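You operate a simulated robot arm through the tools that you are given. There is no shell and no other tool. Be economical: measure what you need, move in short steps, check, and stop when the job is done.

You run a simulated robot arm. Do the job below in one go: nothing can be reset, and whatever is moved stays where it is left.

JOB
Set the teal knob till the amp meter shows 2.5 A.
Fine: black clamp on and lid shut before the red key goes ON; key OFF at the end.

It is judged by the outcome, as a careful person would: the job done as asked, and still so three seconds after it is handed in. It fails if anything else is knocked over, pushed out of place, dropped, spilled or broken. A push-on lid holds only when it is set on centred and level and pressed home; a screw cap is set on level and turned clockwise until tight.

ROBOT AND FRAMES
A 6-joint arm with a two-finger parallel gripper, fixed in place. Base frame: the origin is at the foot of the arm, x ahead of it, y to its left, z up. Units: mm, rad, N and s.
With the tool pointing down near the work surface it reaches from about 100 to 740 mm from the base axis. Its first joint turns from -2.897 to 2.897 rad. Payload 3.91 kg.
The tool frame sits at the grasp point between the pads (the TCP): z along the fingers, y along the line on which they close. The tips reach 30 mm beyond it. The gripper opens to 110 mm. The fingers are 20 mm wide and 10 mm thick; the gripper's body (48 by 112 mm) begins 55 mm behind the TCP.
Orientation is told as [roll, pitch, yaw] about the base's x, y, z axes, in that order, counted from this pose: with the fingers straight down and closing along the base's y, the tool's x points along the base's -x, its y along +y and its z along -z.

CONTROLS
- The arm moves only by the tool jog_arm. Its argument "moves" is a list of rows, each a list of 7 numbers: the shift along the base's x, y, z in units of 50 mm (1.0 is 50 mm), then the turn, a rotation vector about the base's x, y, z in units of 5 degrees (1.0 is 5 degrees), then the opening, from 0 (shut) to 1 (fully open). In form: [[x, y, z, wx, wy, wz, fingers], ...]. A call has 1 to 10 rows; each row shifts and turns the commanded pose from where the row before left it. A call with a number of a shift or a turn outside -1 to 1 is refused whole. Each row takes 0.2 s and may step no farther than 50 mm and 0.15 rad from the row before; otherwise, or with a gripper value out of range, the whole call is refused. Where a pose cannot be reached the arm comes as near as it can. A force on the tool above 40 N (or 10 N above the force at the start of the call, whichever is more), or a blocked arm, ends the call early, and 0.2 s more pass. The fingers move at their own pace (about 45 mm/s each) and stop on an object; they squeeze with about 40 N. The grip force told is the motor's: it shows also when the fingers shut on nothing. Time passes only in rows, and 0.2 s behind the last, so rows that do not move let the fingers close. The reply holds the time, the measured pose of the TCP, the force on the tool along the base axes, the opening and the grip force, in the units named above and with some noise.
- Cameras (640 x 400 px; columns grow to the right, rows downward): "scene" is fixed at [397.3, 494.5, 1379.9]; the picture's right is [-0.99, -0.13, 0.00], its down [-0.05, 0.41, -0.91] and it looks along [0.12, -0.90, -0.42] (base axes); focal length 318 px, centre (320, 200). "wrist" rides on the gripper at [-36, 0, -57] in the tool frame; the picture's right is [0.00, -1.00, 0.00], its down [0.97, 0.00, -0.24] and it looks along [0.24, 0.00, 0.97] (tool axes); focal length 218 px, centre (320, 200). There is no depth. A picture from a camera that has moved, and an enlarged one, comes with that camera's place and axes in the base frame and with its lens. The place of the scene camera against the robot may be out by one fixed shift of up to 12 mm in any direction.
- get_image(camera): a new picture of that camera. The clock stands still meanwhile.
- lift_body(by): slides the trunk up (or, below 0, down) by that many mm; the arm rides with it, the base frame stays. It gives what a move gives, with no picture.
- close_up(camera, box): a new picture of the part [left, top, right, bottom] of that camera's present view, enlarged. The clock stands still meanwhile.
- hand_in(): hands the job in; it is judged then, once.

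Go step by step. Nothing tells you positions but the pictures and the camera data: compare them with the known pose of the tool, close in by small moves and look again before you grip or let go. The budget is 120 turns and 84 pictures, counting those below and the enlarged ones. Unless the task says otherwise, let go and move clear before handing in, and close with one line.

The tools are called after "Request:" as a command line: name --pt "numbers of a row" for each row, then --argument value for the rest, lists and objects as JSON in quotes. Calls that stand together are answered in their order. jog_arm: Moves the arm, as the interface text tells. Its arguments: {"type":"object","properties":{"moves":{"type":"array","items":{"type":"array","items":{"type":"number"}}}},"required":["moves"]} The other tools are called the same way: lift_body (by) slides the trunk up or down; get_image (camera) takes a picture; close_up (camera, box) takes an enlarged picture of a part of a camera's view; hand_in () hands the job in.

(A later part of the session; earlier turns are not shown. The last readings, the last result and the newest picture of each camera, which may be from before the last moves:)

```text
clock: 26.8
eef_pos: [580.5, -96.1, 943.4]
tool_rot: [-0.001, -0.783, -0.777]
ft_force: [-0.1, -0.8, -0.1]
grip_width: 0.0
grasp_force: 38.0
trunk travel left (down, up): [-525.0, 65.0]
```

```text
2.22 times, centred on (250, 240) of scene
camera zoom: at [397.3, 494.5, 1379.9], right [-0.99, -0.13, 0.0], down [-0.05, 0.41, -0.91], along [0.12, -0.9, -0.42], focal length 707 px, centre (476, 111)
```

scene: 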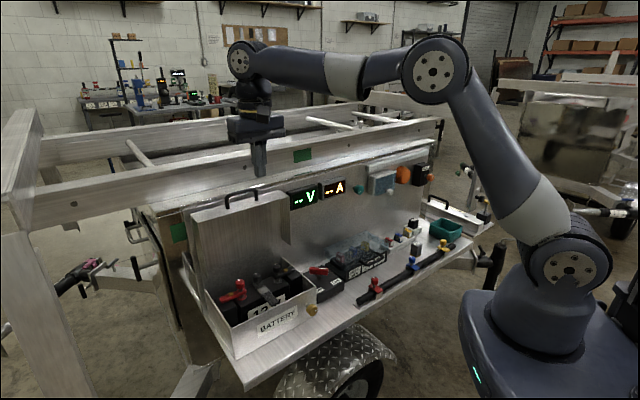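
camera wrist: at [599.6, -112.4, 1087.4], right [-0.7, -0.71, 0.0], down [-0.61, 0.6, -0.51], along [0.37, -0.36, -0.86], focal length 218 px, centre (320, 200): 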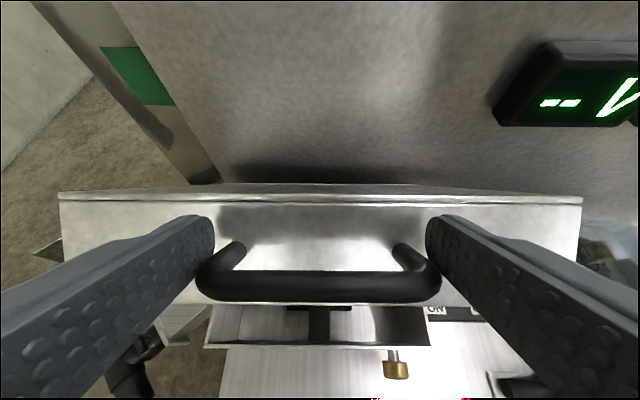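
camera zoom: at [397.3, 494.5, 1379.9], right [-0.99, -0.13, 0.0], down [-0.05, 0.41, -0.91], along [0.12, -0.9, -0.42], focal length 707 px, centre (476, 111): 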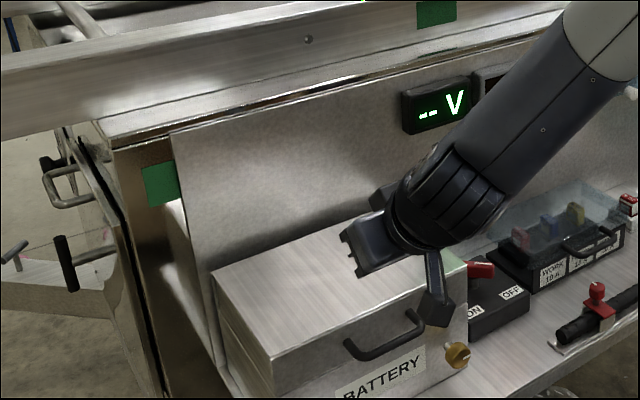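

The grip slipped off near the end and the lid dropped about shut. I'll rise and check whether it's fully closed.

Request:
jog_arm --pt "-0.2 0.2 0.8 0 0 0 0" --pt "-0.2 0.2 0.8 0 0 0 0" --pt "-0.7 -0.3 0.5 0 0 0 0"

Request:
get_image --camera "wrist"

Request:
close_up --camera "scene" --box '[190, 230, 310, 340]'

```text
clock: 27.6
eef_pos: [524.4, -91.5, 1051.1]
tool_rot: [-0.003, -0.781, -0.778]
ft_force: [0.6, -0.1, -0.1]
grip_width: 0.0
grasp_force: 38.0
trunk travel left (down, up): [-525.0, 65.0]
```

```text
38 pictures are left
camera wrist: at [513.6, -78.5, 1115.7], right [-0.7, -0.71, 0.0], down [-0.61, 0.6, -0.51], along [0.36, -0.36, -0.86], focal length 218 px, centre (320, 200)
```

wrist: 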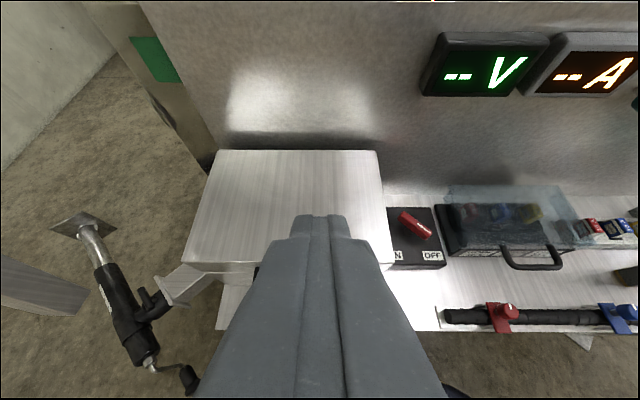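

```text
3.64 times, centred on (250, 285) of scene
camera zoom: at [397.3, 494.5, 1379.9], right [-0.99, -0.13, 0.0], down [-0.05, 0.41, -0.91], along [0.12, -0.9, -0.42], focal length 1157 px, centre (574, -109)
```

zoom: 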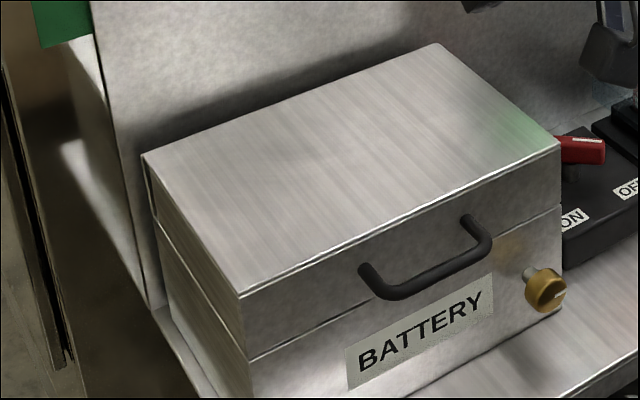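

The lid is down flush with an even seam. I'll press it lightly at the front to be sure it's home.

Request:
jog_arm --pt "0.53 -0.2 -0.55 0 0 0 0" --pt "0.53 -0.2 -0.55 0 0 0 0" --pt "0.53 -0.2 -0.55 0 0 0 0" --pt "0 0 -0.3 0 0 0 0" --pt "0 0 -0.3 0 0 0 0" --pt "0 0 -0.2 0 0 0 0" --pt "0 0 -0.2 0 0 0 0" --pt "0 0 -0.15 0 0 0 0" --pt "0 0 -0.1 0 0 0 0"

Request:
close_up --camera "scene" --box '[180, 210, 320, 330]'

```text
clock: 29.6
eef_pos: [604.5, -120.0, 903.9]
tool_rot: [-0.003, -0.783, -0.777]
ft_force: [-0.1, 0.1, 0.1]
grip_width: 0.0
grasp_force: 38.0
trunk travel left (down, up): [-525.0, 65.0]
```

```text
3.33 times, centred on (250, 270) of scene
camera zoom: at [397.3, 494.5, 1379.9], right [-0.99, -0.13, 0.0], down [-0.05, 0.41, -0.91], along [0.12, -0.9, -0.42], focal length 1061 px, centre (553, -33)
```

zoom: 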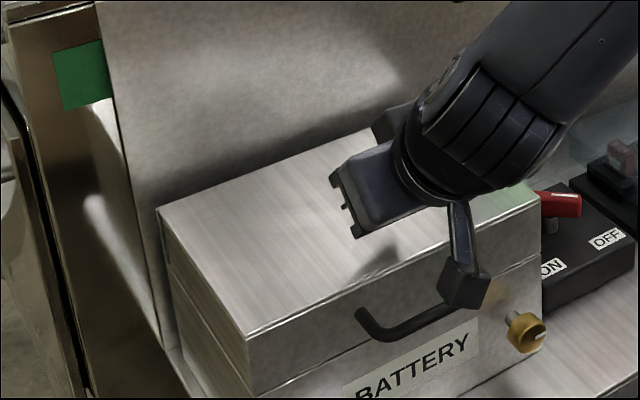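

No contact yet; continue down gently.

Request:
jog_arm --pt "0 0 -0.12 0 0 0 0" --pt "0 0 -0.12 0 0 0 0" --pt "0 0 -0.12 0 0 0 0" --pt "0 0 -0.12 0 0 0 0"

Request:
get_image --camera "wrist"

```text
clock: 30.5
eef_pos: [606.6, -121.2, 889.9]
tool_rot: [0.005, -0.799, -0.783]
ft_force: [-7.6, 3.4, 22.1]
grip_width: 0.0
grasp_force: 37.8
trunk travel left (down, up): [-525.0, 65.0]
stopped in row 4: the force on the tool passed its limit (the readings are from after the stop); the commanded pose is now the measured one
```

```text
35 pictures are left
camera wrist: at [594.7, -107.9, 954.7], right [-0.7, -0.71, 0.0], down [-0.6, 0.6, -0.53], along [0.38, -0.37, -0.85], focal length 218 px, centre (320, 200)
```

wrist: 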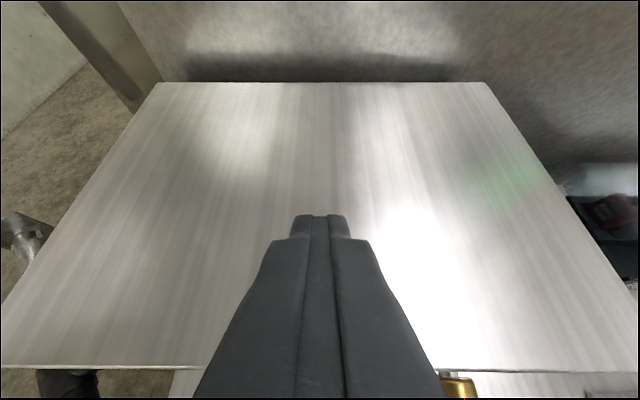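

Lid firmly home. Next: the key at about u=141, n=−582, z=757. I'll move over it and straighten the tool.

Request:
jog_arm --pt "0 0 0.9 0 0 0 0" --pt "-0.21 -0.42 0.1 0.719 0.719 0 0.2" --pt "-0.21 -0.42 0 0.719 0.719 0 0.3" --pt "-0.21 -0.42 0 0.719 0.719 0 0.4" --pt "-0.21 -0.42 0 0.719 0.719 0 0.4" --pt "-0.21 -0.42 0 0.719 0.719 0 0.4" --pt "-0.21 -0.42 0 0.719 0.719 0 0.4" --pt "-0.21 -0.42 0 0.719 0.719 0 0.4" --pt "-0.21 -0.42 0 0.719 0.719 0 0.4" --pt "-0.21 -0.42 0 0.719 0.719 0 0.4"

Request:
jog_arm --pt "0 0 0 0 0 1 0.4" --pt "0 0 0 0 0 1 0.4" --pt "0 0 0 0 0 1 0.4" --pt "0 0 0 0 0 1 0.4" --pt "0 0 0 0 0 1 0.4" --pt "0 0 0 0 0 1 0.4" --pt "0 0 0 0 0 1 0.4" --pt "0 0 0 0 0 1 0.4"

Request:
get_image --camera "wrist"

Request:
get_image --camera "scene"

```text
clock: 32.7
eef_pos: [514.1, -308.9, 937.8]
tool_rot: [0.004, 0.006, -0.781]
ft_force: [0.6, 0.6, 0.0]
grip_width: 43.9
grasp_force: 0.0
trunk travel left (down, up): [-525.0, 65.0]
```

```text
clock: 34.5
eef_pos: [514.5, -310.6, 936.6]
tool_rot: [0.006, 0.005, -0.083]
ft_force: [-0.1, 1.0, -0.1]
grip_width: 44.1
grasp_force: 0.1
trunk travel left (down, up): [-525.0, 65.0]
```

```text
34 pictures are left
camera wrist: at [548.3, -311.4, 992.3], right [-0.08, -1.0, -0.01], down [-0.97, 0.08, 0.24], along [-0.24, 0.02, -0.97], focal length 218 px, centre (320, 200)
```

wrist: 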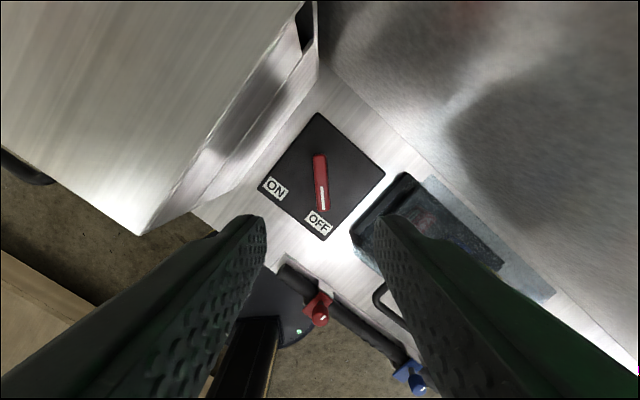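

```text
33 pictures are left
```

scene: 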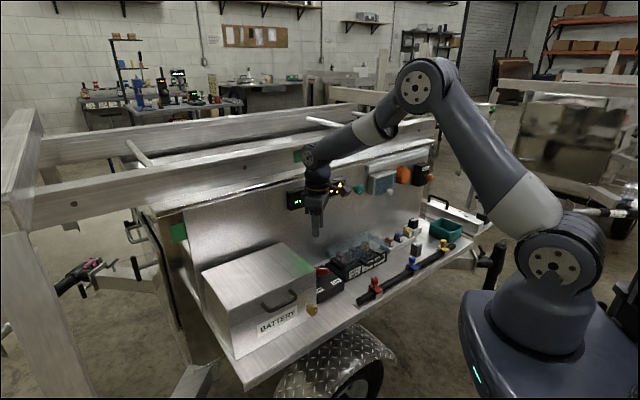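

The key lines up between the fingers. I'll descend part way and check.

Request:
jog_arm --pt "-0.1 0.03 -0.9 0 0 0.5 0.4" --pt "0 0 -0.9 0 0 0 0.4" --pt "0 0 -0.85 0 0 0 0.4"

Request:
get_image --camera "wrist"

Request:
close_up --camera "scene" --box '[270, 210, 370, 310]'

```text
clock: 35.3
eef_pos: [508.3, -307.2, 804.8]
tool_rot: [0.006, 0.004, -0.041]
ft_force: [-0.9, 0.5, 0.0]
grip_width: 44.1
grasp_force: 0.1
trunk travel left (down, up): [-525.0, 65.0]
```

```text
32 pictures are left
camera wrist: at [544.3, -308.1, 861.0], right [-0.04, -1.0, 0.0], down [-0.97, 0.04, 0.24], along [-0.24, 0.01, -0.97], focal length 218 px, centre (320, 200)
```

wrist: 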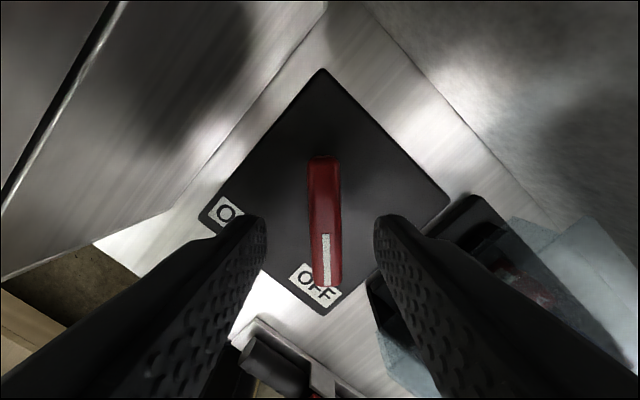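

```text
4.00 times, centred on (320, 260) of scene
camera zoom: at [397.3, 494.5, 1379.9], right [-0.99, -0.13, 0.0], down [-0.05, 0.41, -0.91], along [0.12, -0.9, -0.42], focal length 1273 px, centre (320, -40)
```

zoom: 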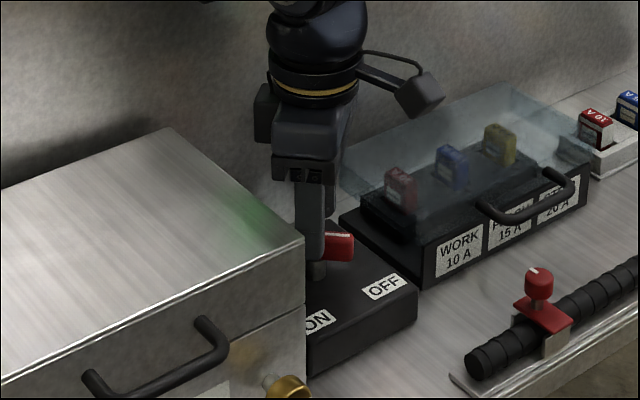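

Bar at about (512,−309), top z≈774. Small correction, down 20 mm and close.

Request:
jog_arm --pt "0.08 -0.035 -0.2 0 0 0 0.4" --pt "0 0 -0.2 0 0 0 0.4" --pt "0 0 0 0 0 0 0" --pt "0 0 0 0 0 0 0" --pt "0 0 0 0 0 0 0"

Request:
get_image --camera "wrist"

```text
clock: 36.5
eef_pos: [513.5, -310.1, 783.5]
tool_rot: [0.004, 0.003, -0.041]
ft_force: [0.3, -4.4, -2.2]
grip_width: 13.8
grasp_force: 41.7
trunk travel left (down, up): [-525.0, 65.0]
```

```text
30 pictures are left
camera wrist: at [547.5, -310.6, 840.4], right [-0.04, -1.0, 0.0], down [-0.97, 0.04, 0.24], along [-0.24, 0.01, -0.97], focal length 218 px, centre (320, 200)
```

wrist: 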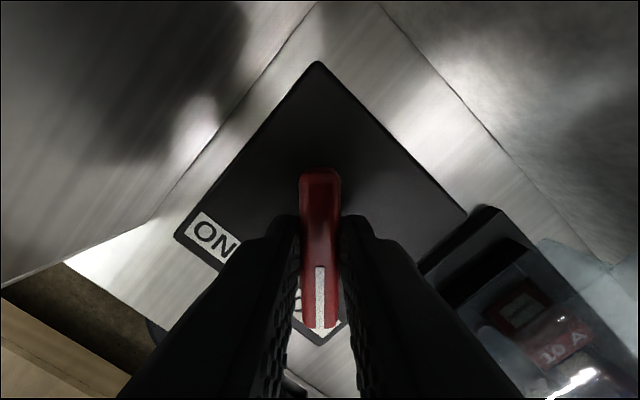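

Key gripped. Turn clockwise (OFF → ON), first 45°.

Request:
jog_arm --pt "0 0 0 0 0 -1 0" --pt "0 0 0 0 0 -1 0" --pt "0 0 0 0 0 -1 0" --pt "0 0 0 0 0 -1 0" --pt "0 0 0 0 0 -1 0" --pt "0 0 0 0 0 -1 0" --pt "0 0 0 0 0 -1 0" --pt "0 0 0 0 0 -1 0" --pt "0 0 0 0 0 -1 0"

Request:
get_image --camera "scene"

```text
clock: 38.5
eef_pos: [511.2, -311.2, 784.3]
tool_rot: [0.007, 0.001, -0.828]
ft_force: [-2.1, -20.2, 15.3]
grip_width: 13.3
grasp_force: 45.1
trunk travel left (down, up): [-525.0, 65.0]
```

```text
29 pictures are left
```

scene: 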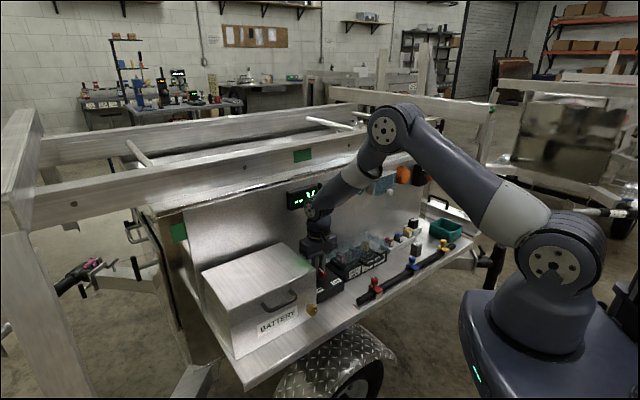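

Some lateral force has built up; I'll ease slightly along −y while continuing.

Request:
jog_arm --pt "0 -0.04 0.01 0 0 -0.5 0" --pt "0 -0.02 0 0 0 -1 0" --pt "0 -0.01 0 0 0 -1 0" --pt "0 0 0 0 0 -1 0"

Request:
get_image --camera "wrist"

Request:
close_up --camera "scene" --box '[270, 170, 390, 310]'

```text
clock: 39.5
eef_pos: [511.8, -311.1, 784.9]
tool_rot: [0.006, 0.007, -1.132]
ft_force: [-8.0, 1.4, 8.1]
grip_width: 13.9
grasp_force: 44.7
trunk travel left (down, up): [-525.0, 65.0]
```

```text
28 pictures are left
camera wrist: at [525.5, -343.5, 840.2], right [-0.91, -0.43, 0.0], down [-0.41, 0.88, 0.25], along [-0.1, 0.23, -0.97], focal length 218 px, centre (320, 200)
```

wrist: 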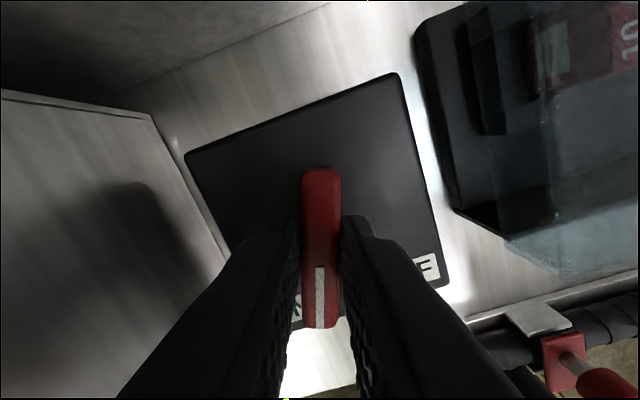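

```text
2.86 times, centred on (330, 240) of scene
camera zoom: at [397.3, 494.5, 1379.9], right [-0.99, -0.13, 0.0], down [-0.05, 0.41, -0.91], along [0.12, -0.9, -0.42], focal length 909 px, centre (291, 86)
```

zoom: 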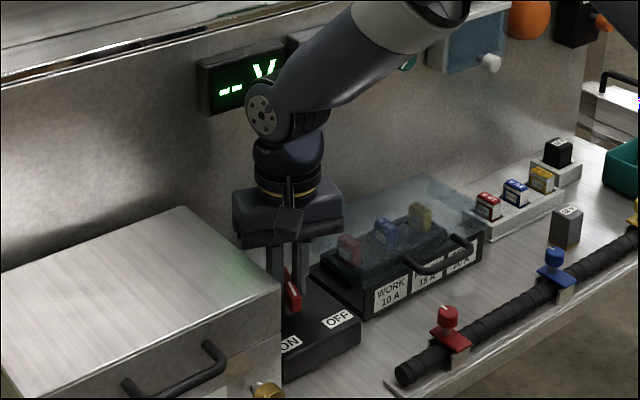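

The key turns with the tool (about 62°). Continue to about 90°.

Request:
jog_arm --pt "0 0 0 0 0 -1 0" --pt "0 0 0 0 0 -1 0" --pt "0 0 0 0 0 -1 0" --pt "0 0 0 0 0 -1 0" --pt "0 0 0 0 0 -1 0"

Request:
close_up --camera "scene" --box '[270, 170, 390, 310]'

```text
clock: 40.7
eef_pos: [511.2, -311.5, 784.5]
tool_rot: [0.002, 0.006, -1.569]
ft_force: [-11.9, 9.5, -2.0]
grip_width: 14.0
grasp_force: 45.1
trunk travel left (down, up): [-525.0, 65.0]
```

```text
2.86 times, centred on (330, 240) of scene
camera zoom: at [397.3, 494.5, 1379.9], right [-0.99, -0.13, 0.0], down [-0.05, 0.41, -0.91], along [0.12, -0.9, -0.42], focal length 909 px, centre (291, 86)
```

zoom: 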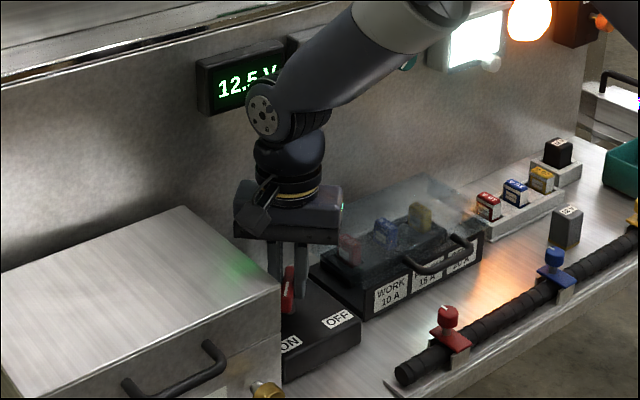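

Power is on: 12.5 V and the lamp lit. Release the key, rise, and head towards the teal knob with the tool turning horizontal.

Request:
jog_arm --pt "0 0 0 0 0 0 0.3" --pt "0 0 0 0 0 0 0.3" --pt "0 0 0.8 0 0 0 0.3" --pt "0 0 0.9 0 0 0 0.3" --pt "-0.3 0.3 0.9 0 0 1 0.4" --pt "-0.5 0.3 0.5 0 0 1 0.5" --pt "-0.5 0.3 0.2 0 0 1 0.5" --pt "-0.5 0.3 0.1 0 0 1 0.5" --pt "-0.5 0 0 0 0 1 0.5" --pt "-0.5 0 0 0 0 1 0.5"

Request:
jog_arm --pt "-0.3 -0.1 0 0 0 1 0.5" --pt "-0.3 -0.2 0 0 0 1 0.5" --pt "-0.2 -0.2 0 0 0 1 0.5" --pt "0 -0.3 0 -0.707 -0.707 0 0.5" --pt "0 -0.3 0 -0.707 -0.707 0 0.5" --pt "0 -0.3 0 -0.707 -0.707 0 0.5" --pt "0 -0.3 0 -0.707 -0.707 0 0.5" --pt "0 -0.3 0 -0.707 -0.707 0 0.5" --pt "0 -0.3 0 -0.707 -0.707 0 0.5"

Request:
get_image --camera "scene"

Request:
get_image --camera "wrist"

```text
clock: 42.9
eef_pos: [372.0, -253.1, 954.6]
tool_rot: [0.005, 0.002, -1.041]
ft_force: [1.3, -0.3, -0.2]
grip_width: 54.7
grasp_force: 0.0
trunk travel left (down, up): [-525.0, 65.0]
```

```text
clock: 44.9
eef_pos: [332.0, -368.4, 953.1]
tool_rot: [0.002, -0.52, -0.78]
ft_force: [0.7, 0.6, 0.1]
grip_width: 55.0
grasp_force: 0.0
trunk travel left (down, up): [-525.0, 65.0]
```

```text
25 pictures are left
```

scene: 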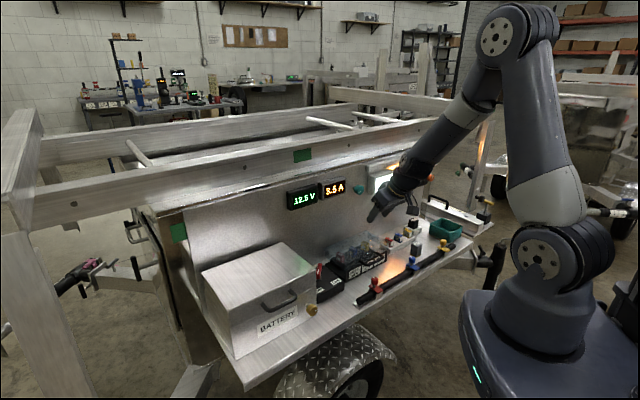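

```text
24 pictures are left
camera wrist: at [332.6, -369.4, 1019.8], right [-0.7, -0.71, 0.0], down [-0.68, 0.68, -0.27], along [0.2, -0.19, -0.96], focal length 218 px, centre (320, 200)
```

wrist: 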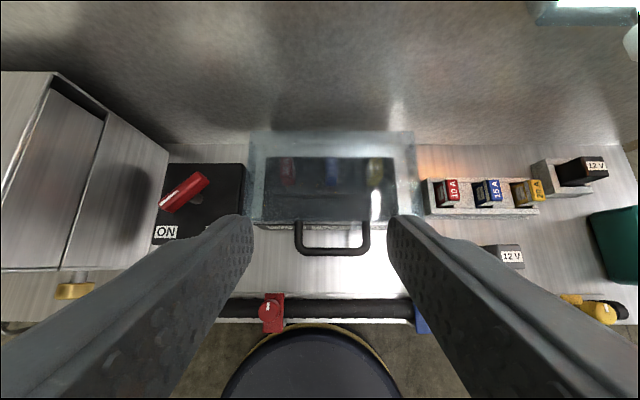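

The ammeter now reads about 3.5 A. Finish turning the tool horizontal and line up with the teal knob.

Request:
jog_arm --pt "-0.021 -0.127 0 -0.707 -0.707 0 0.5" --pt "-0.021 -0.127 0 -0.707 -0.707 0 0.5" --pt "-0.021 -0.127 0 -0.707 -0.707 0 0.5" --pt "-0.021 -0.127 0 -0.707 -0.707 0 0.5" --pt "-0.021 -0.127 0 -0.707 -0.707 0 0.5" --pt "-0.021 -0.127 0 -0.707 -0.707 0 0.5" --pt "-0.021 -0.127 0 -0.707 -0.707 0 0.5" --pt "-0.021 -0.127 0 -0.707 -0.707 0 0.5" --pt "-0.021 -0.127 0 -0.707 -0.707 0 0.5" --pt "-0.021 -0.127 0 -0.707 -0.707 0 0.5"

Request:
jog_arm --pt "-0.021 -0.127 0 -0.707 -0.707 0 0.5" --pt "-0.021 -0.127 0 -0.707 -0.707 0 0.5"

Request:
get_image --camera "wrist"

Request:
close_up --camera "scene" --box '[280, 140, 440, 240]'

```text
clock: 47.1
eef_pos: [323.2, -429.5, 959.4]
tool_rot: [0.048, -1.329, -0.805]
ft_force: [-0.1, 0.5, 1.1]
grip_width: 54.8
grasp_force: 0.1
out of reach, approached as far as the arm can: row 2, 10
trunk travel left (down, up): [-525.0, 65.0]
```

```text
clock: 47.7
eef_pos: [318.9, -462.2, 973.8]
tool_rot: [0.093, -1.507, -0.852]
ft_force: [0.0, 1.6, -0.1]
grip_width: 55.0
grasp_force: 0.0
out of reach, approached as far as the arm can: row 1, 2
trunk travel left (down, up): [-525.0, 65.0]
```

```text
23 pictures are left
camera wrist: at [278.1, -422.7, 1011.5], right [-0.69, -0.73, -0.01], down [-0.22, 0.21, -0.95], along [0.69, -0.65, -0.3], focal length 218 px, centre (320, 200)
```

wrist: 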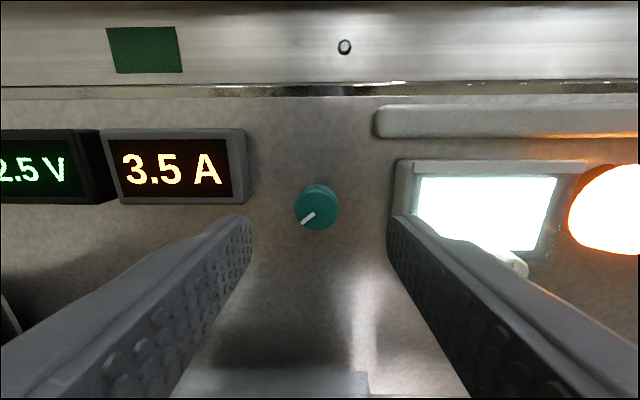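

```text
4.00 times, centred on (360, 190) of scene
camera zoom: at [397.3, 494.5, 1379.9], right [-0.99, -0.13, 0.0], down [-0.05, 0.41, -0.91], along [0.12, -0.9, -0.42], focal length 1273 px, centre (160, 240)
```

zoom: 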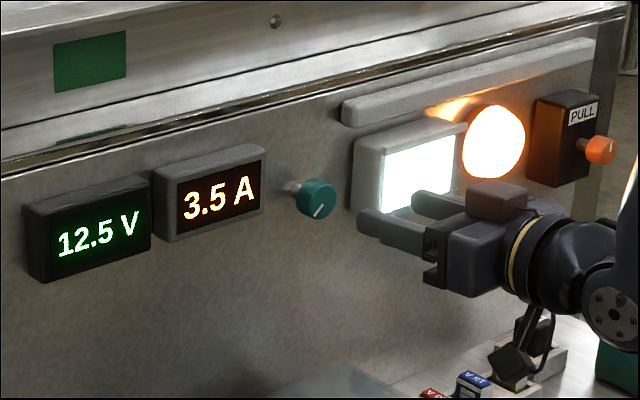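

The knob is dead ahead at about (394,−526,956), reading 3.5 A. I'll advance toward it and check the pose.

Request:
jog_arm --pt "0.4 -0.4 0 0 0 0 0.45" --pt "0.38 -0.38 0 0 0 0 0.45"

Request:
get_image --camera "wrist"

```text
clock: 48.3
eef_pos: [357.4, -500.3, 973.3]
tool_rot: [-0.024, -1.506, -0.74]
ft_force: [0.2, 0.5, 0.2]
grip_width: 49.7
grasp_force: 0.0
trunk travel left (down, up): [-525.0, 65.0]
```

```text
21 pictures are left
camera wrist: at [316.9, -461.3, 1012.2], right [-0.69, -0.72, 0.0], down [-0.22, 0.21, -0.95], along [0.69, -0.66, -0.3], focal length 218 px, centre (320, 200)
```

wrist: 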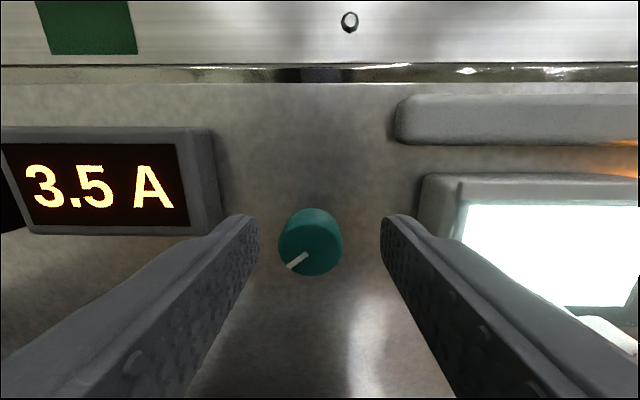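

Knob face at u≈−95, n≈−654, z≈956. Align in height and side first.

Request:
jog_arm --pt "0.045 0.045 -0.18 -0.25 -0.25 0 0.45" --pt "0.04 0.04 -0.17 -0.25 -0.25 0 0.45"

Request:
get_image --camera "wrist"

```text
clock: 48.9
eef_pos: [361.4, -497.2, 955.6]
tool_rot: [-0.475, -1.569, -0.286]
ft_force: [0.4, 0.0, -0.3]
grip_width: 49.3
grasp_force: 0.1
trunk travel left (down, up): [-525.0, 65.0]
```

```text
20 pictures are left
camera wrist: at [319.2, -456.0, 991.1], right [-0.69, -0.72, 0.0], down [-0.18, 0.17, -0.97], along [0.7, -0.67, -0.24], focal length 218 px, centre (320, 200)
```

wrist: 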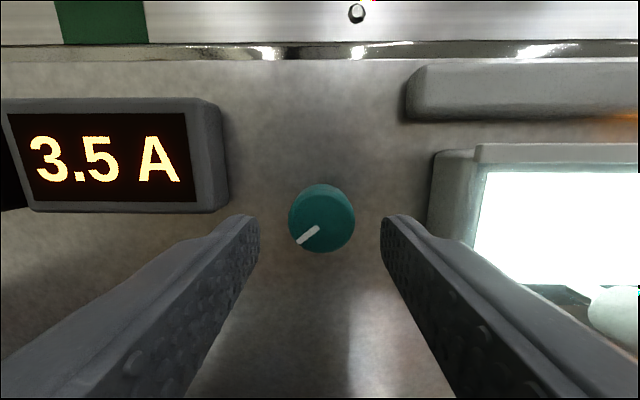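

Aligned. Advance over the knob and close.

Request:
jog_arm --pt "0.245 -0.225 -0.01 0 0 0 0.45" --pt "0.245 -0.225 0 0 0 0 0.45" --pt "0 0 0 0 0 0 0" --pt "0 0 0 0 0 0 0" --pt "0 0 0 0 0 0 0"

Request:
get_image --camera "wrist"

```text
clock: 50.1
eef_pos: [383.6, -521.1, 953.9]
tool_rot: [-0.646, -1.566, -0.121]
ft_force: [-5.2, -9.9, -1.3]
grip_width: 33.3
grasp_force: 44.8
trunk travel left (down, up): [-525.0, 65.0]
```

```text
19 pictures are left
camera wrist: at [342.4, -479.0, 988.7], right [-0.69, -0.72, 0.0], down [-0.18, 0.17, -0.97], along [0.7, -0.67, -0.24], focal length 218 px, centre (320, 200)
```

wrist: 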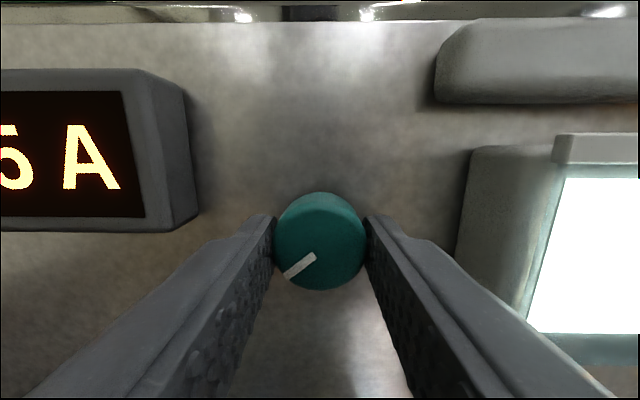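

Gripped. Try 10° counter-clockwise and read the meter.

Request:
jog_arm --pt "-0.006 -0.008 0 -0.36 0.35 0 0" --pt "0 0 0 -0.71 0.7 0 0" --pt "0 0 0 -0.36 0.35 0 0"

Request:
close_up --camera "scene" --box '[280, 160, 400, 235]'

```text
clock: 50.9
eef_pos: [385.1, -520.4, 955.1]
tool_rot: [-1.17, -1.515, 0.436]
ft_force: [-6.1, 23.2, 3.0]
grip_width: 33.3
grasp_force: 44.9
out of reach, approached as far as the arm can: row 1, 2, 3
trunk travel left (down, up): [-525.0, 65.0]
stopped in row 3: the force on the tool passed its limit (the readings are from after the stop); the commanded pose is now the measured one
```

```text
5.33 times, centred on (340, 198) of scene
camera zoom: at [397.3, 494.5, 1379.9], right [-0.99, -0.13, 0.0], down [-0.05, 0.41, -0.91], along [0.12, -0.9, -0.42], focal length 1697 px, centre (213, 213)
```

zoom: 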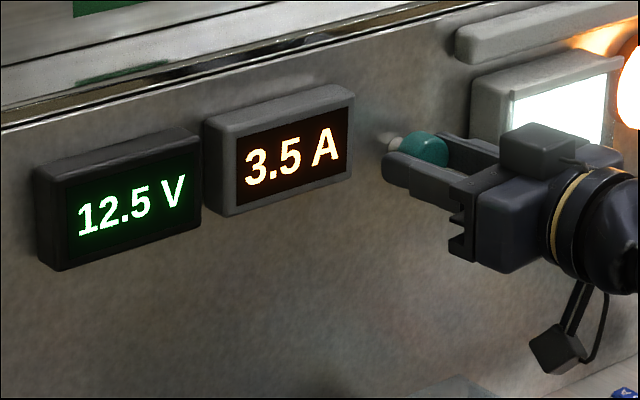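

The meter still shows 3.5 A and the arm reports a reach limit. I'll check the actual orientation.

Request:
get_image --camera "wrist"

```text
17 pictures are left
camera wrist: at [343.7, -481.4, 991.4], right [-0.67, -0.74, 0.05], down [-0.23, 0.14, -0.96], along [0.71, -0.66, -0.26], focal length 218 px, centre (320, 200)
```

wrist: 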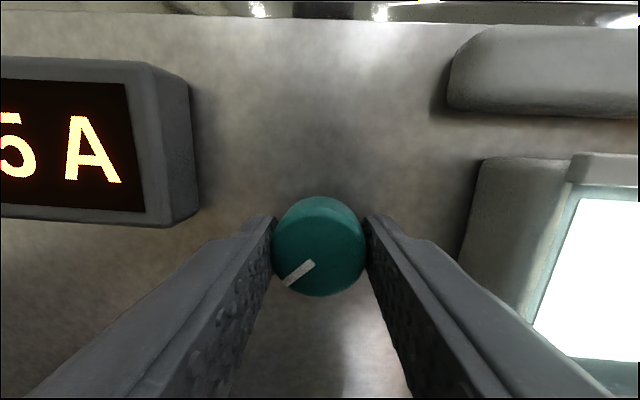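

It only turned about 3°. Try clockwise instead.

Request:
jog_arm --pt "0 0 0 0.36 -0.35 0 0" --pt "0 0 0 0.71 -0.7 0 0" --pt "0 0 0 0.71 -0.7 0 0" --pt "0 0 0 0.36 -0.35 0 0"

Request:
close_up --camera "scene" --box '[280, 160, 400, 235]'

```text
clock: 51.9
eef_pos: [385.7, -521.6, 954.5]
tool_rot: [1.516, -1.36, -2.251]
ft_force: [-4.8, 30.4, 2.2]
grip_width: 33.4
grasp_force: 45.2
trunk travel left (down, up): [-525.0, 65.0]
```

```text
5.33 times, centred on (340, 198) of scene
camera zoom: at [397.3, 494.5, 1379.9], right [-0.99, -0.13, 0.0], down [-0.05, 0.41, -0.91], along [0.12, -0.9, -0.42], focal length 1697 px, centre (213, 213)
```

zoom: 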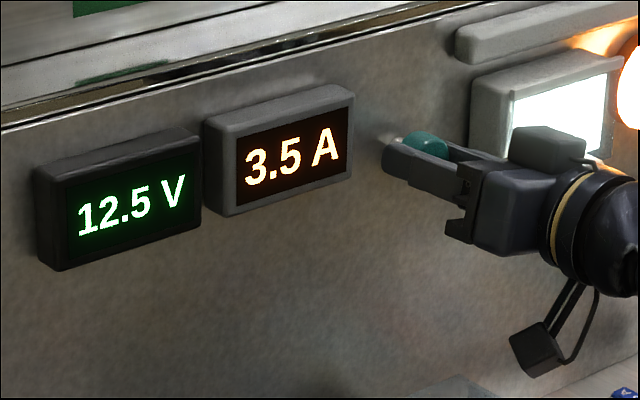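

Clockwise works, but there's side load and no change in reading yet. Ease off and look at the knob mark.

Request:
jog_arm --pt "0 0.03 0 0 0 0 0" --pt "0 0.02 0 0.71 -0.7 0 0" --pt "0 0 0 0.71 -0.7 0 0"

Request:
get_image --camera "wrist"

Request:
close_up --camera "scene" --box '[310, 170, 390, 220]'

```text
clock: 52.7
eef_pos: [386.1, -520.4, 954.0]
tool_rot: [1.557, -1.186, -2.289]
ft_force: [8.3, 14.6, -2.9]
grip_width: 33.6
grasp_force: 44.9
trunk travel left (down, up): [-525.0, 65.0]
```

```text
15 pictures are left
camera wrist: at [333.6, -492.4, 986.9], right [-0.62, -0.69, -0.38], down [0.06, 0.43, -0.9], along [0.78, -0.58, -0.23], focal length 218 px, centre (320, 200)
```

wrist: 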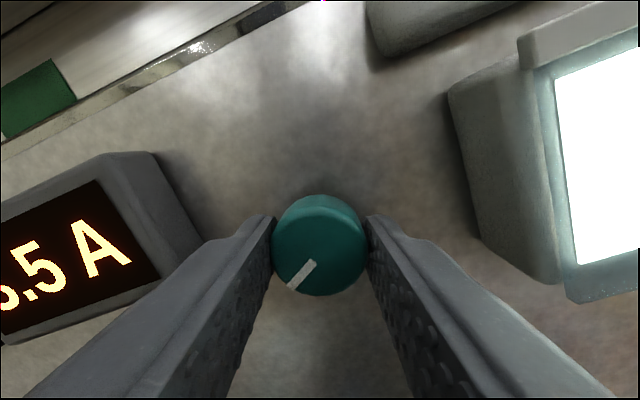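

```text
8.00 times, centred on (350, 195) of scene
camera zoom: at [397.3, 494.5, 1379.9], right [-0.99, -0.13, 0.0], down [-0.05, 0.41, -0.91], along [0.12, -0.9, -0.42], focal length 2546 px, centre (80, 240)
```

zoom: 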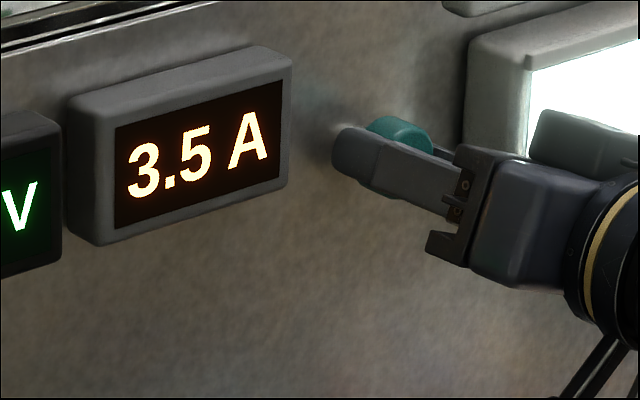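

The knob has turned about 22° with the gripper, but the reading hasn't changed. Turn another 30° clockwise.

Request:
jog_arm --pt "0.01 0.012 0 0.71 -0.7 0 0" --pt "0 0 0 0.71 -0.7 0 0" --pt "0 0 0 0.71 -0.7 0 0" --pt "0 0 0 0.71 -0.7 0 0" --pt "0 0 0 0.71 -0.7 0 0" --pt "0 0 0 0.71 -0.7 0 0"

Request:
get_image --camera "wrist"

```text
clock: 54.1
eef_pos: [385.3, -521.8, 954.2]
tool_rot: [1.596, -0.663, -2.326]
ft_force: [2.7, -0.4, 5.1]
grip_width: 33.2
grasp_force: 44.5
trunk travel left (down, up): [-525.0, 65.0]
```

```text
13 pictures are left
camera wrist: at [322.7, -503.1, 974.9], right [-0.4, -0.47, -0.79], down [0.35, 0.72, -0.6], along [0.85, -0.52, -0.13], focal length 218 px, centre (320, 200)
```

wrist: 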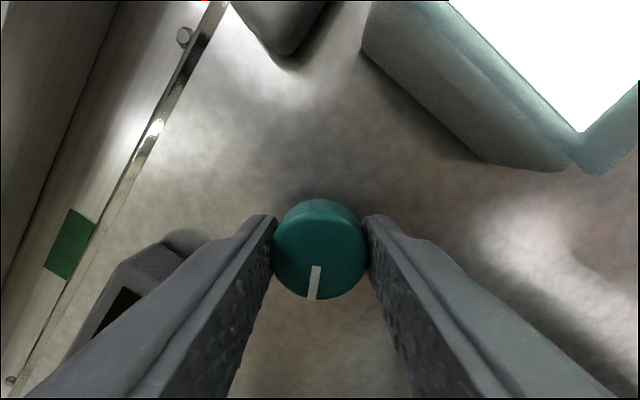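

The mark shows the knob slipped: it's against a clockwise stop at 3.5 A. So it must go counter-clockwise; the gripper now has room for that. Turn back 30°.

Request:
jog_arm --pt "0 0 0 -0.71 0.7 0 0" --pt "0 0 0 -0.71 0.7 0 0" --pt "0 0 0 -0.71 0.7 0 0" --pt "0 0 0 -0.71 0.7 0 0" --pt "0 0 0 -0.71 0.7 0 0" --pt "0 0 0 -0.71 0.7 0 0"

Request:
get_image --camera "wrist"

```text
clock: 55.5
eef_pos: [385.3, -521.9, 955.5]
tool_rot: [1.565, -1.186, -2.3]
ft_force: [2.6, -8.5, 17.6]
grip_width: 33.1
grasp_force: 44.8
trunk travel left (down, up): [-525.0, 65.0]
```

```text
12 pictures are left
camera wrist: at [333.0, -492.5, 988.0], right [-0.62, -0.69, -0.37], down [0.06, 0.43, -0.9], along [0.78, -0.58, -0.22], focal length 218 px, centre (320, 200)
```

wrist: 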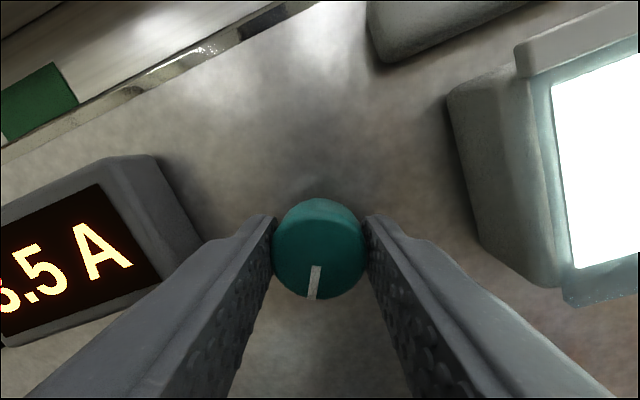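

The knob followed this time. Read the meter.

Request:
close_up --camera "scene" --box '[310, 170, 390, 220]'

```text
8.00 times, centred on (350, 195) of scene
camera zoom: at [397.3, 494.5, 1379.9], right [-0.99, -0.13, 0.0], down [-0.05, 0.41, -0.91], along [0.12, -0.9, -0.42], focal length 2546 px, centre (80, 240)
```

zoom: 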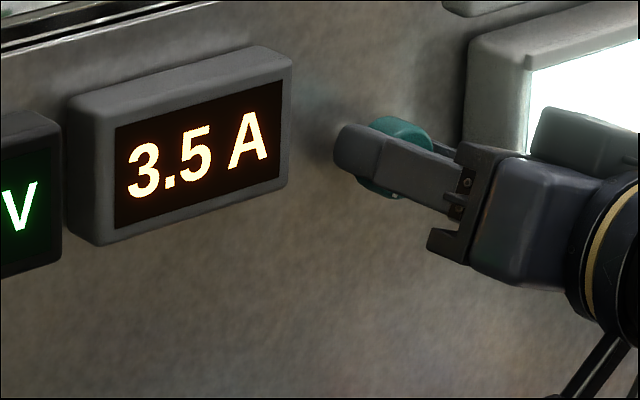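

Still 3.5 A after 30° counter-clockwise. Continue 20° more and read again.

Request:
jog_arm --pt "0 0 -0.01 -0.71 0.7 0 0" --pt "0 0 0 -0.71 0.7 0 0" --pt "0 0 0 -0.71 0.7 0 0" --pt "0 0 0 -0.71 0.7 0 0"

Request:
close_up --camera "scene" --box '[310, 170, 390, 220]'

```text
clock: 56.5
eef_pos: [385.1, -522.1, 955.3]
tool_rot: [1.159, -1.533, -1.895]
ft_force: [6.0, -8.5, 24.7]
grip_width: 33.3
grasp_force: 45.7
trunk travel left (down, up): [-525.0, 65.0]
```

```text
8.00 times, centred on (350, 195) of scene
camera zoom: at [397.3, 494.5, 1379.9], right [-0.99, -0.13, 0.0], down [-0.05, 0.41, -0.91], along [0.12, -0.9, -0.42], focal length 2546 px, centre (80, 240)
```

zoom: 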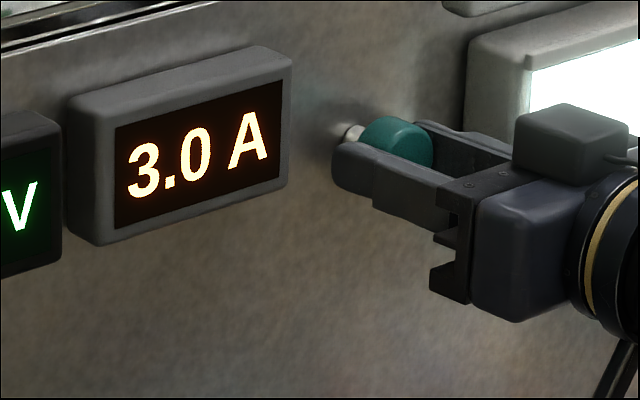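

3.0 A: the right direction, in steps. I'll regrip with the gripper turned back clockwise to gain range.

Request:
jog_arm --pt "0 0 0 0 0 0 0.45" --pt "0 0 0 0 0 0 0.45" --pt "0 0 0 0.71 -0.7 0 0.45" --pt "0 0 0 0.71 -0.7 0 0.45" --pt "0 0 0 0.71 -0.7 0 0.45" --pt "0 0 0 0.71 -0.7 0 0.45" --pt "0 0 0 0.71 -0.7 0 0.45" --pt "0 0 0 0.71 -0.7 0 0.45" --pt "0 0 0 0.71 -0.7 0 0.45" --pt "0 0 0 0.71 -0.7 0 0.45"

Request:
jog_arm --pt "0 0 0 0.71 -0.7 0 0.45" --pt "0 0 0 0.71 -0.7 0 0.45" --pt "0 0 0 0.71 -0.7 0 0.45" --pt "0 0 0 0.71 -0.7 0 0.45" --pt "0 0 0 0 0 0 0" --pt "0 0 0 0 0 0 0" --pt "0 0 0 0 0 0 0"

Request:
get_image --camera "wrist"

```text
clock: 58.7
eef_pos: [385.6, -522.5, 954.8]
tool_rot: [1.587, -0.834, -2.316]
ft_force: [-0.4, 0.0, 0.3]
grip_width: 49.5
grasp_force: 0.0
trunk travel left (down, up): [-525.0, 65.0]
```

```text
clock: 60.3
eef_pos: [385.5, -522.0, 953.9]
tool_rot: [1.6, -0.491, -2.324]
ft_force: [2.1, 1.3, 5.2]
grip_width: 33.4
grasp_force: 45.5
trunk travel left (down, up): [-525.0, 65.0]
```

```text
9 pictures are left
camera wrist: at [321.0, -504.9, 968.7], right [-0.3, -0.36, -0.88], down [0.41, 0.79, -0.46], along [0.86, -0.5, -0.09], focal length 218 px, centre (320, 200)
```

wrist: 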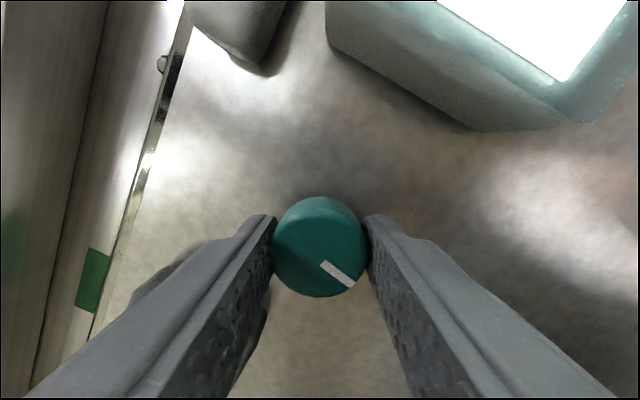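

Regripped with the knob still in place. Turn 25° counter-clockwise and read.

Request:
jog_arm --pt "0 0 0 -0.71 0.7 0 0" --pt "0 0 0 -0.71 0.7 0 0" --pt "0 0 0 -0.71 0.7 0 0" --pt "0 0 0 -0.71 0.7 0 0" --pt "0 0 0 -0.71 0.7 0 0"

Request:
close_up --camera "scene" --box '[310, 170, 390, 220]'

```text
clock: 61.5
eef_pos: [384.7, -520.8, 954.8]
tool_rot: [1.585, -0.927, -2.316]
ft_force: [6.1, 1.1, 9.9]
grip_width: 33.5
grasp_force: 45.2
trunk travel left (down, up): [-525.0, 65.0]
```

```text
8.00 times, centred on (350, 195) of scene
camera zoom: at [397.3, 494.5, 1379.9], right [-0.99, -0.13, 0.0], down [-0.05, 0.41, -0.91], along [0.12, -0.9, -0.42], focal length 2546 px, centre (80, 240)
```

zoom: 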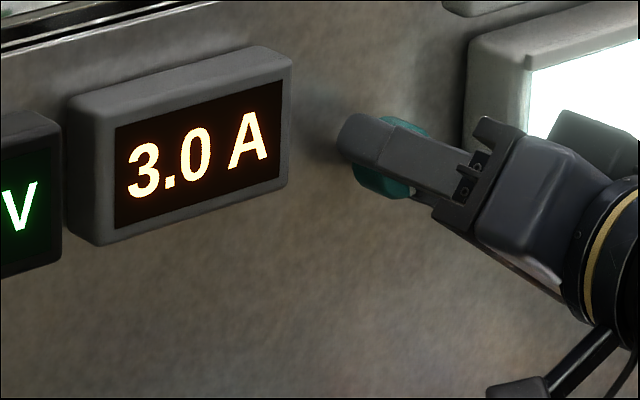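

Still 3.0 A. Another 20°.

Request:
jog_arm --pt "0 0 0 -0.71 0.7 0 0" --pt "0 0 0 -0.71 0.7 0 0" --pt "0 0 0 -0.71 0.7 0 0" --pt "0 0 0 -0.71 0.7 0 0"

Request:
close_up --camera "scene" --box '[310, 170, 390, 220]'

```text
clock: 62.5
eef_pos: [385.5, -522.8, 954.5]
tool_rot: [1.551, -1.275, -2.289]
ft_force: [7.2, -2.4, 17.6]
grip_width: 33.5
grasp_force: 45.3
trunk travel left (down, up): [-525.0, 65.0]
```

```text
8.00 times, centred on (350, 195) of scene
camera zoom: at [397.3, 494.5, 1379.9], right [-0.99, -0.13, 0.0], down [-0.05, 0.41, -0.91], along [0.12, -0.9, -0.42], focal length 2546 px, centre (80, 240)
```

zoom: 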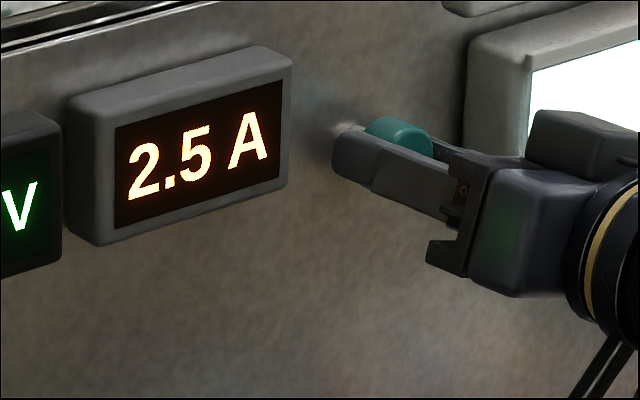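

2.5 A. I'll go 5° further for margin off the step edge, release, back off and read again.

Request:
jog_arm --pt "0 0 0 -0.71 0.7 0 0" --pt "0 0 0 0 0 0 0.45" --pt "0 0 0 0 0 0 0.45" --pt "-0.3 0.3 0 0 0 0 0.45" --pt "-0.5 0.5 0 0 0 0 0.45" --pt "-0.5 0.5 0 0 0 0 0.45"

Request:
get_image --camera "wrist"

```text
clock: 63.9
eef_pos: [319.5, -456.6, 954.1]
tool_rot: [1.519, -1.359, -2.253]
ft_force: [-0.2, -0.1, -0.5]
grip_width: 49.6
grasp_force: 0.0
trunk travel left (down, up): [-525.0, 65.0]
```

```text
6 pictures are left
camera wrist: at [271.6, -423.5, 988.3], right [-0.66, -0.72, -0.21], down [-0.05, 0.32, -0.95], along [0.75, -0.61, -0.25], focal length 218 px, centre (320, 200)
```

wrist: 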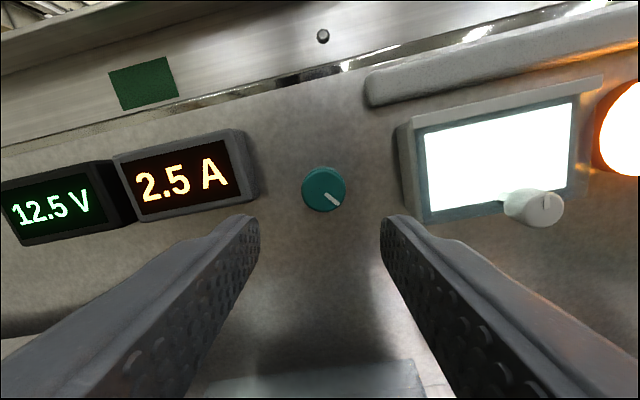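

The knob is set at 2.5 A. Now back to the key to switch it OFF: straighten the tool while moving above the key.

Request:
jog_arm --pt "0.213 0.161 0 0.666 0.743 0 0.4" --pt "0.213 0.161 0 0.666 0.743 0 0.4" --pt "0.213 0.161 0 0.666 0.743 0 0.4" --pt "0.213 0.161 0 0.666 0.743 0 0.4" --pt "0.213 0.161 0 0.666 0.743 0 0.4" --pt "0.213 0.161 0 0.666 0.743 0 0.4" --pt "0.213 0.161 0 0.666 0.743 0 0.4" --pt "0.213 0.161 0 0.666 0.743 0 0.4" --pt "0.213 0.161 0 0.666 0.743 0 0.4"

Request:
jog_arm --pt "0.213 0.161 0 0.666 0.743 0 0.3" --pt "0.213 0.161 0 0.666 0.743 0 0.3" --pt "0.213 0.161 0 0.666 0.743 0 0.3" --pt "0.213 0.161 0 0.666 0.743 0 0.3" --pt "0.213 0.161 0 0.666 0.743 0 0.3" --pt "0.213 0.161 0 0.666 0.743 0 0.3" --pt "0.213 0.161 0 0.666 0.743 0 0.3" --pt "0.213 0.161 0 0.666 0.743 0 0.3" --pt "0.213 0.161 0 0.666 0.743 0 0.3"

```text
clock: 65.9
eef_pos: [414.8, -382.5, 952.9]
tool_rot: [0.197, -0.754, -1.024]
ft_force: [0.6, -0.4, 0.5]
grip_width: 44.1
grasp_force: 0.1
trunk travel left (down, up): [-525.0, 65.0]
```

```text
clock: 67.9
eef_pos: [502.6, -317.3, 954.4]
tool_rot: [0.081, -0.129, -0.944]
ft_force: [-0.1, 0.0, -0.1]
grip_width: 33.1
grasp_force: 0.1
out of reach, approached as far as the arm can: row 1, 2, 3
trunk travel left (down, up): [-525.0, 65.0]
```

Nearly upright. Level it, yaw to the known ON-grip angle, and look.

Request:
jog_arm --pt "0.087 0.059 0 0.327 0.81 0 0.3" --pt "0.087 0.059 0 0.327 0.81 0 0.3" --pt "0 0 0 0 0 -1 0.3" --pt "0 0 0 0 0 -1 0.3" --pt "0 0 0 0 0 -1 0.3" --pt "0 0 0 0 0 -1 0.3" --pt "0 0 0 0 0 -1 0.3" --pt "0 0 0 0 0 -1 0.3" --pt "0 0 0 0 0 -1 0.3" --pt "0 0 0 0 0 -0.16 0.3"

Request:
get_image --camera "wrist"

```text
clock: 70.1
eef_pos: [511.5, -312.2, 954.6]
tool_rot: [0.002, -0.002, -1.565]
ft_force: [0.4, 0.8, 0.0]
grip_width: 33.1
grasp_force: 0.1
trunk travel left (down, up): [-525.0, 65.0]
```

```text
5 pictures are left
camera wrist: at [510.7, -346.3, 1010.3], right [-1.0, -0.01, 0.0], down [-0.01, 0.97, 0.24], along [0.0, 0.24, -0.97], focal length 218 px, centre (320, 200)
```

wrist: 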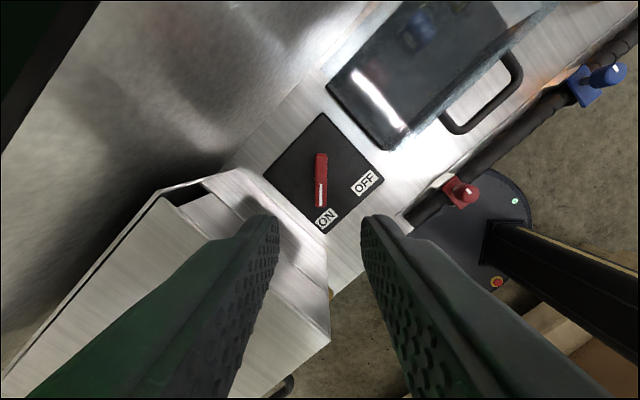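

The key lies exactly between the fingers. Descend and grip.

Request:
jog_arm --pt "0 0.015 -0.9 0 0 0 0.3" --pt "0 0 -0.9 0 0 0 0.3" --pt "0 0 -0.9 0 0 0 0.3" --pt "0 0 -0.7 0 0 0 0.3" --pt "0 0 0 0 0 0 0" --pt "0 0 0 0 0 0 0" --pt "0 0 0 0 0 0 0"

Request:
jog_arm --pt "0 0 0 0 0 1 0" --pt "0 0 0 0 0 1 0" --pt "0 0 0 0 0 1 0" --pt "0 0 0 0 0 1 0" --pt "0 0 0 0 0 1 0" --pt "0 0 0 0 0 1 0" --pt "0 0 0 0 0 1 0" --pt "0 0 0 0 0 1 0"

```text
clock: 71.7
eef_pos: [511.3, -308.4, 783.0]
tool_rot: [-0.001, -0.001, -1.564]
ft_force: [-15.4, -2.2, -2.7]
grip_width: 13.6
grasp_force: 44.8
trunk travel left (down, up): [-525.0, 65.0]
```

```text
clock: 73.5
eef_pos: [510.8, -310.0, 782.7]
tool_rot: [0.0, 0.002, -0.864]
ft_force: [-15.9, 3.8, -16.6]
grip_width: 14.0
grasp_force: 44.1
trunk travel left (down, up): [-525.0, 65.0]
```

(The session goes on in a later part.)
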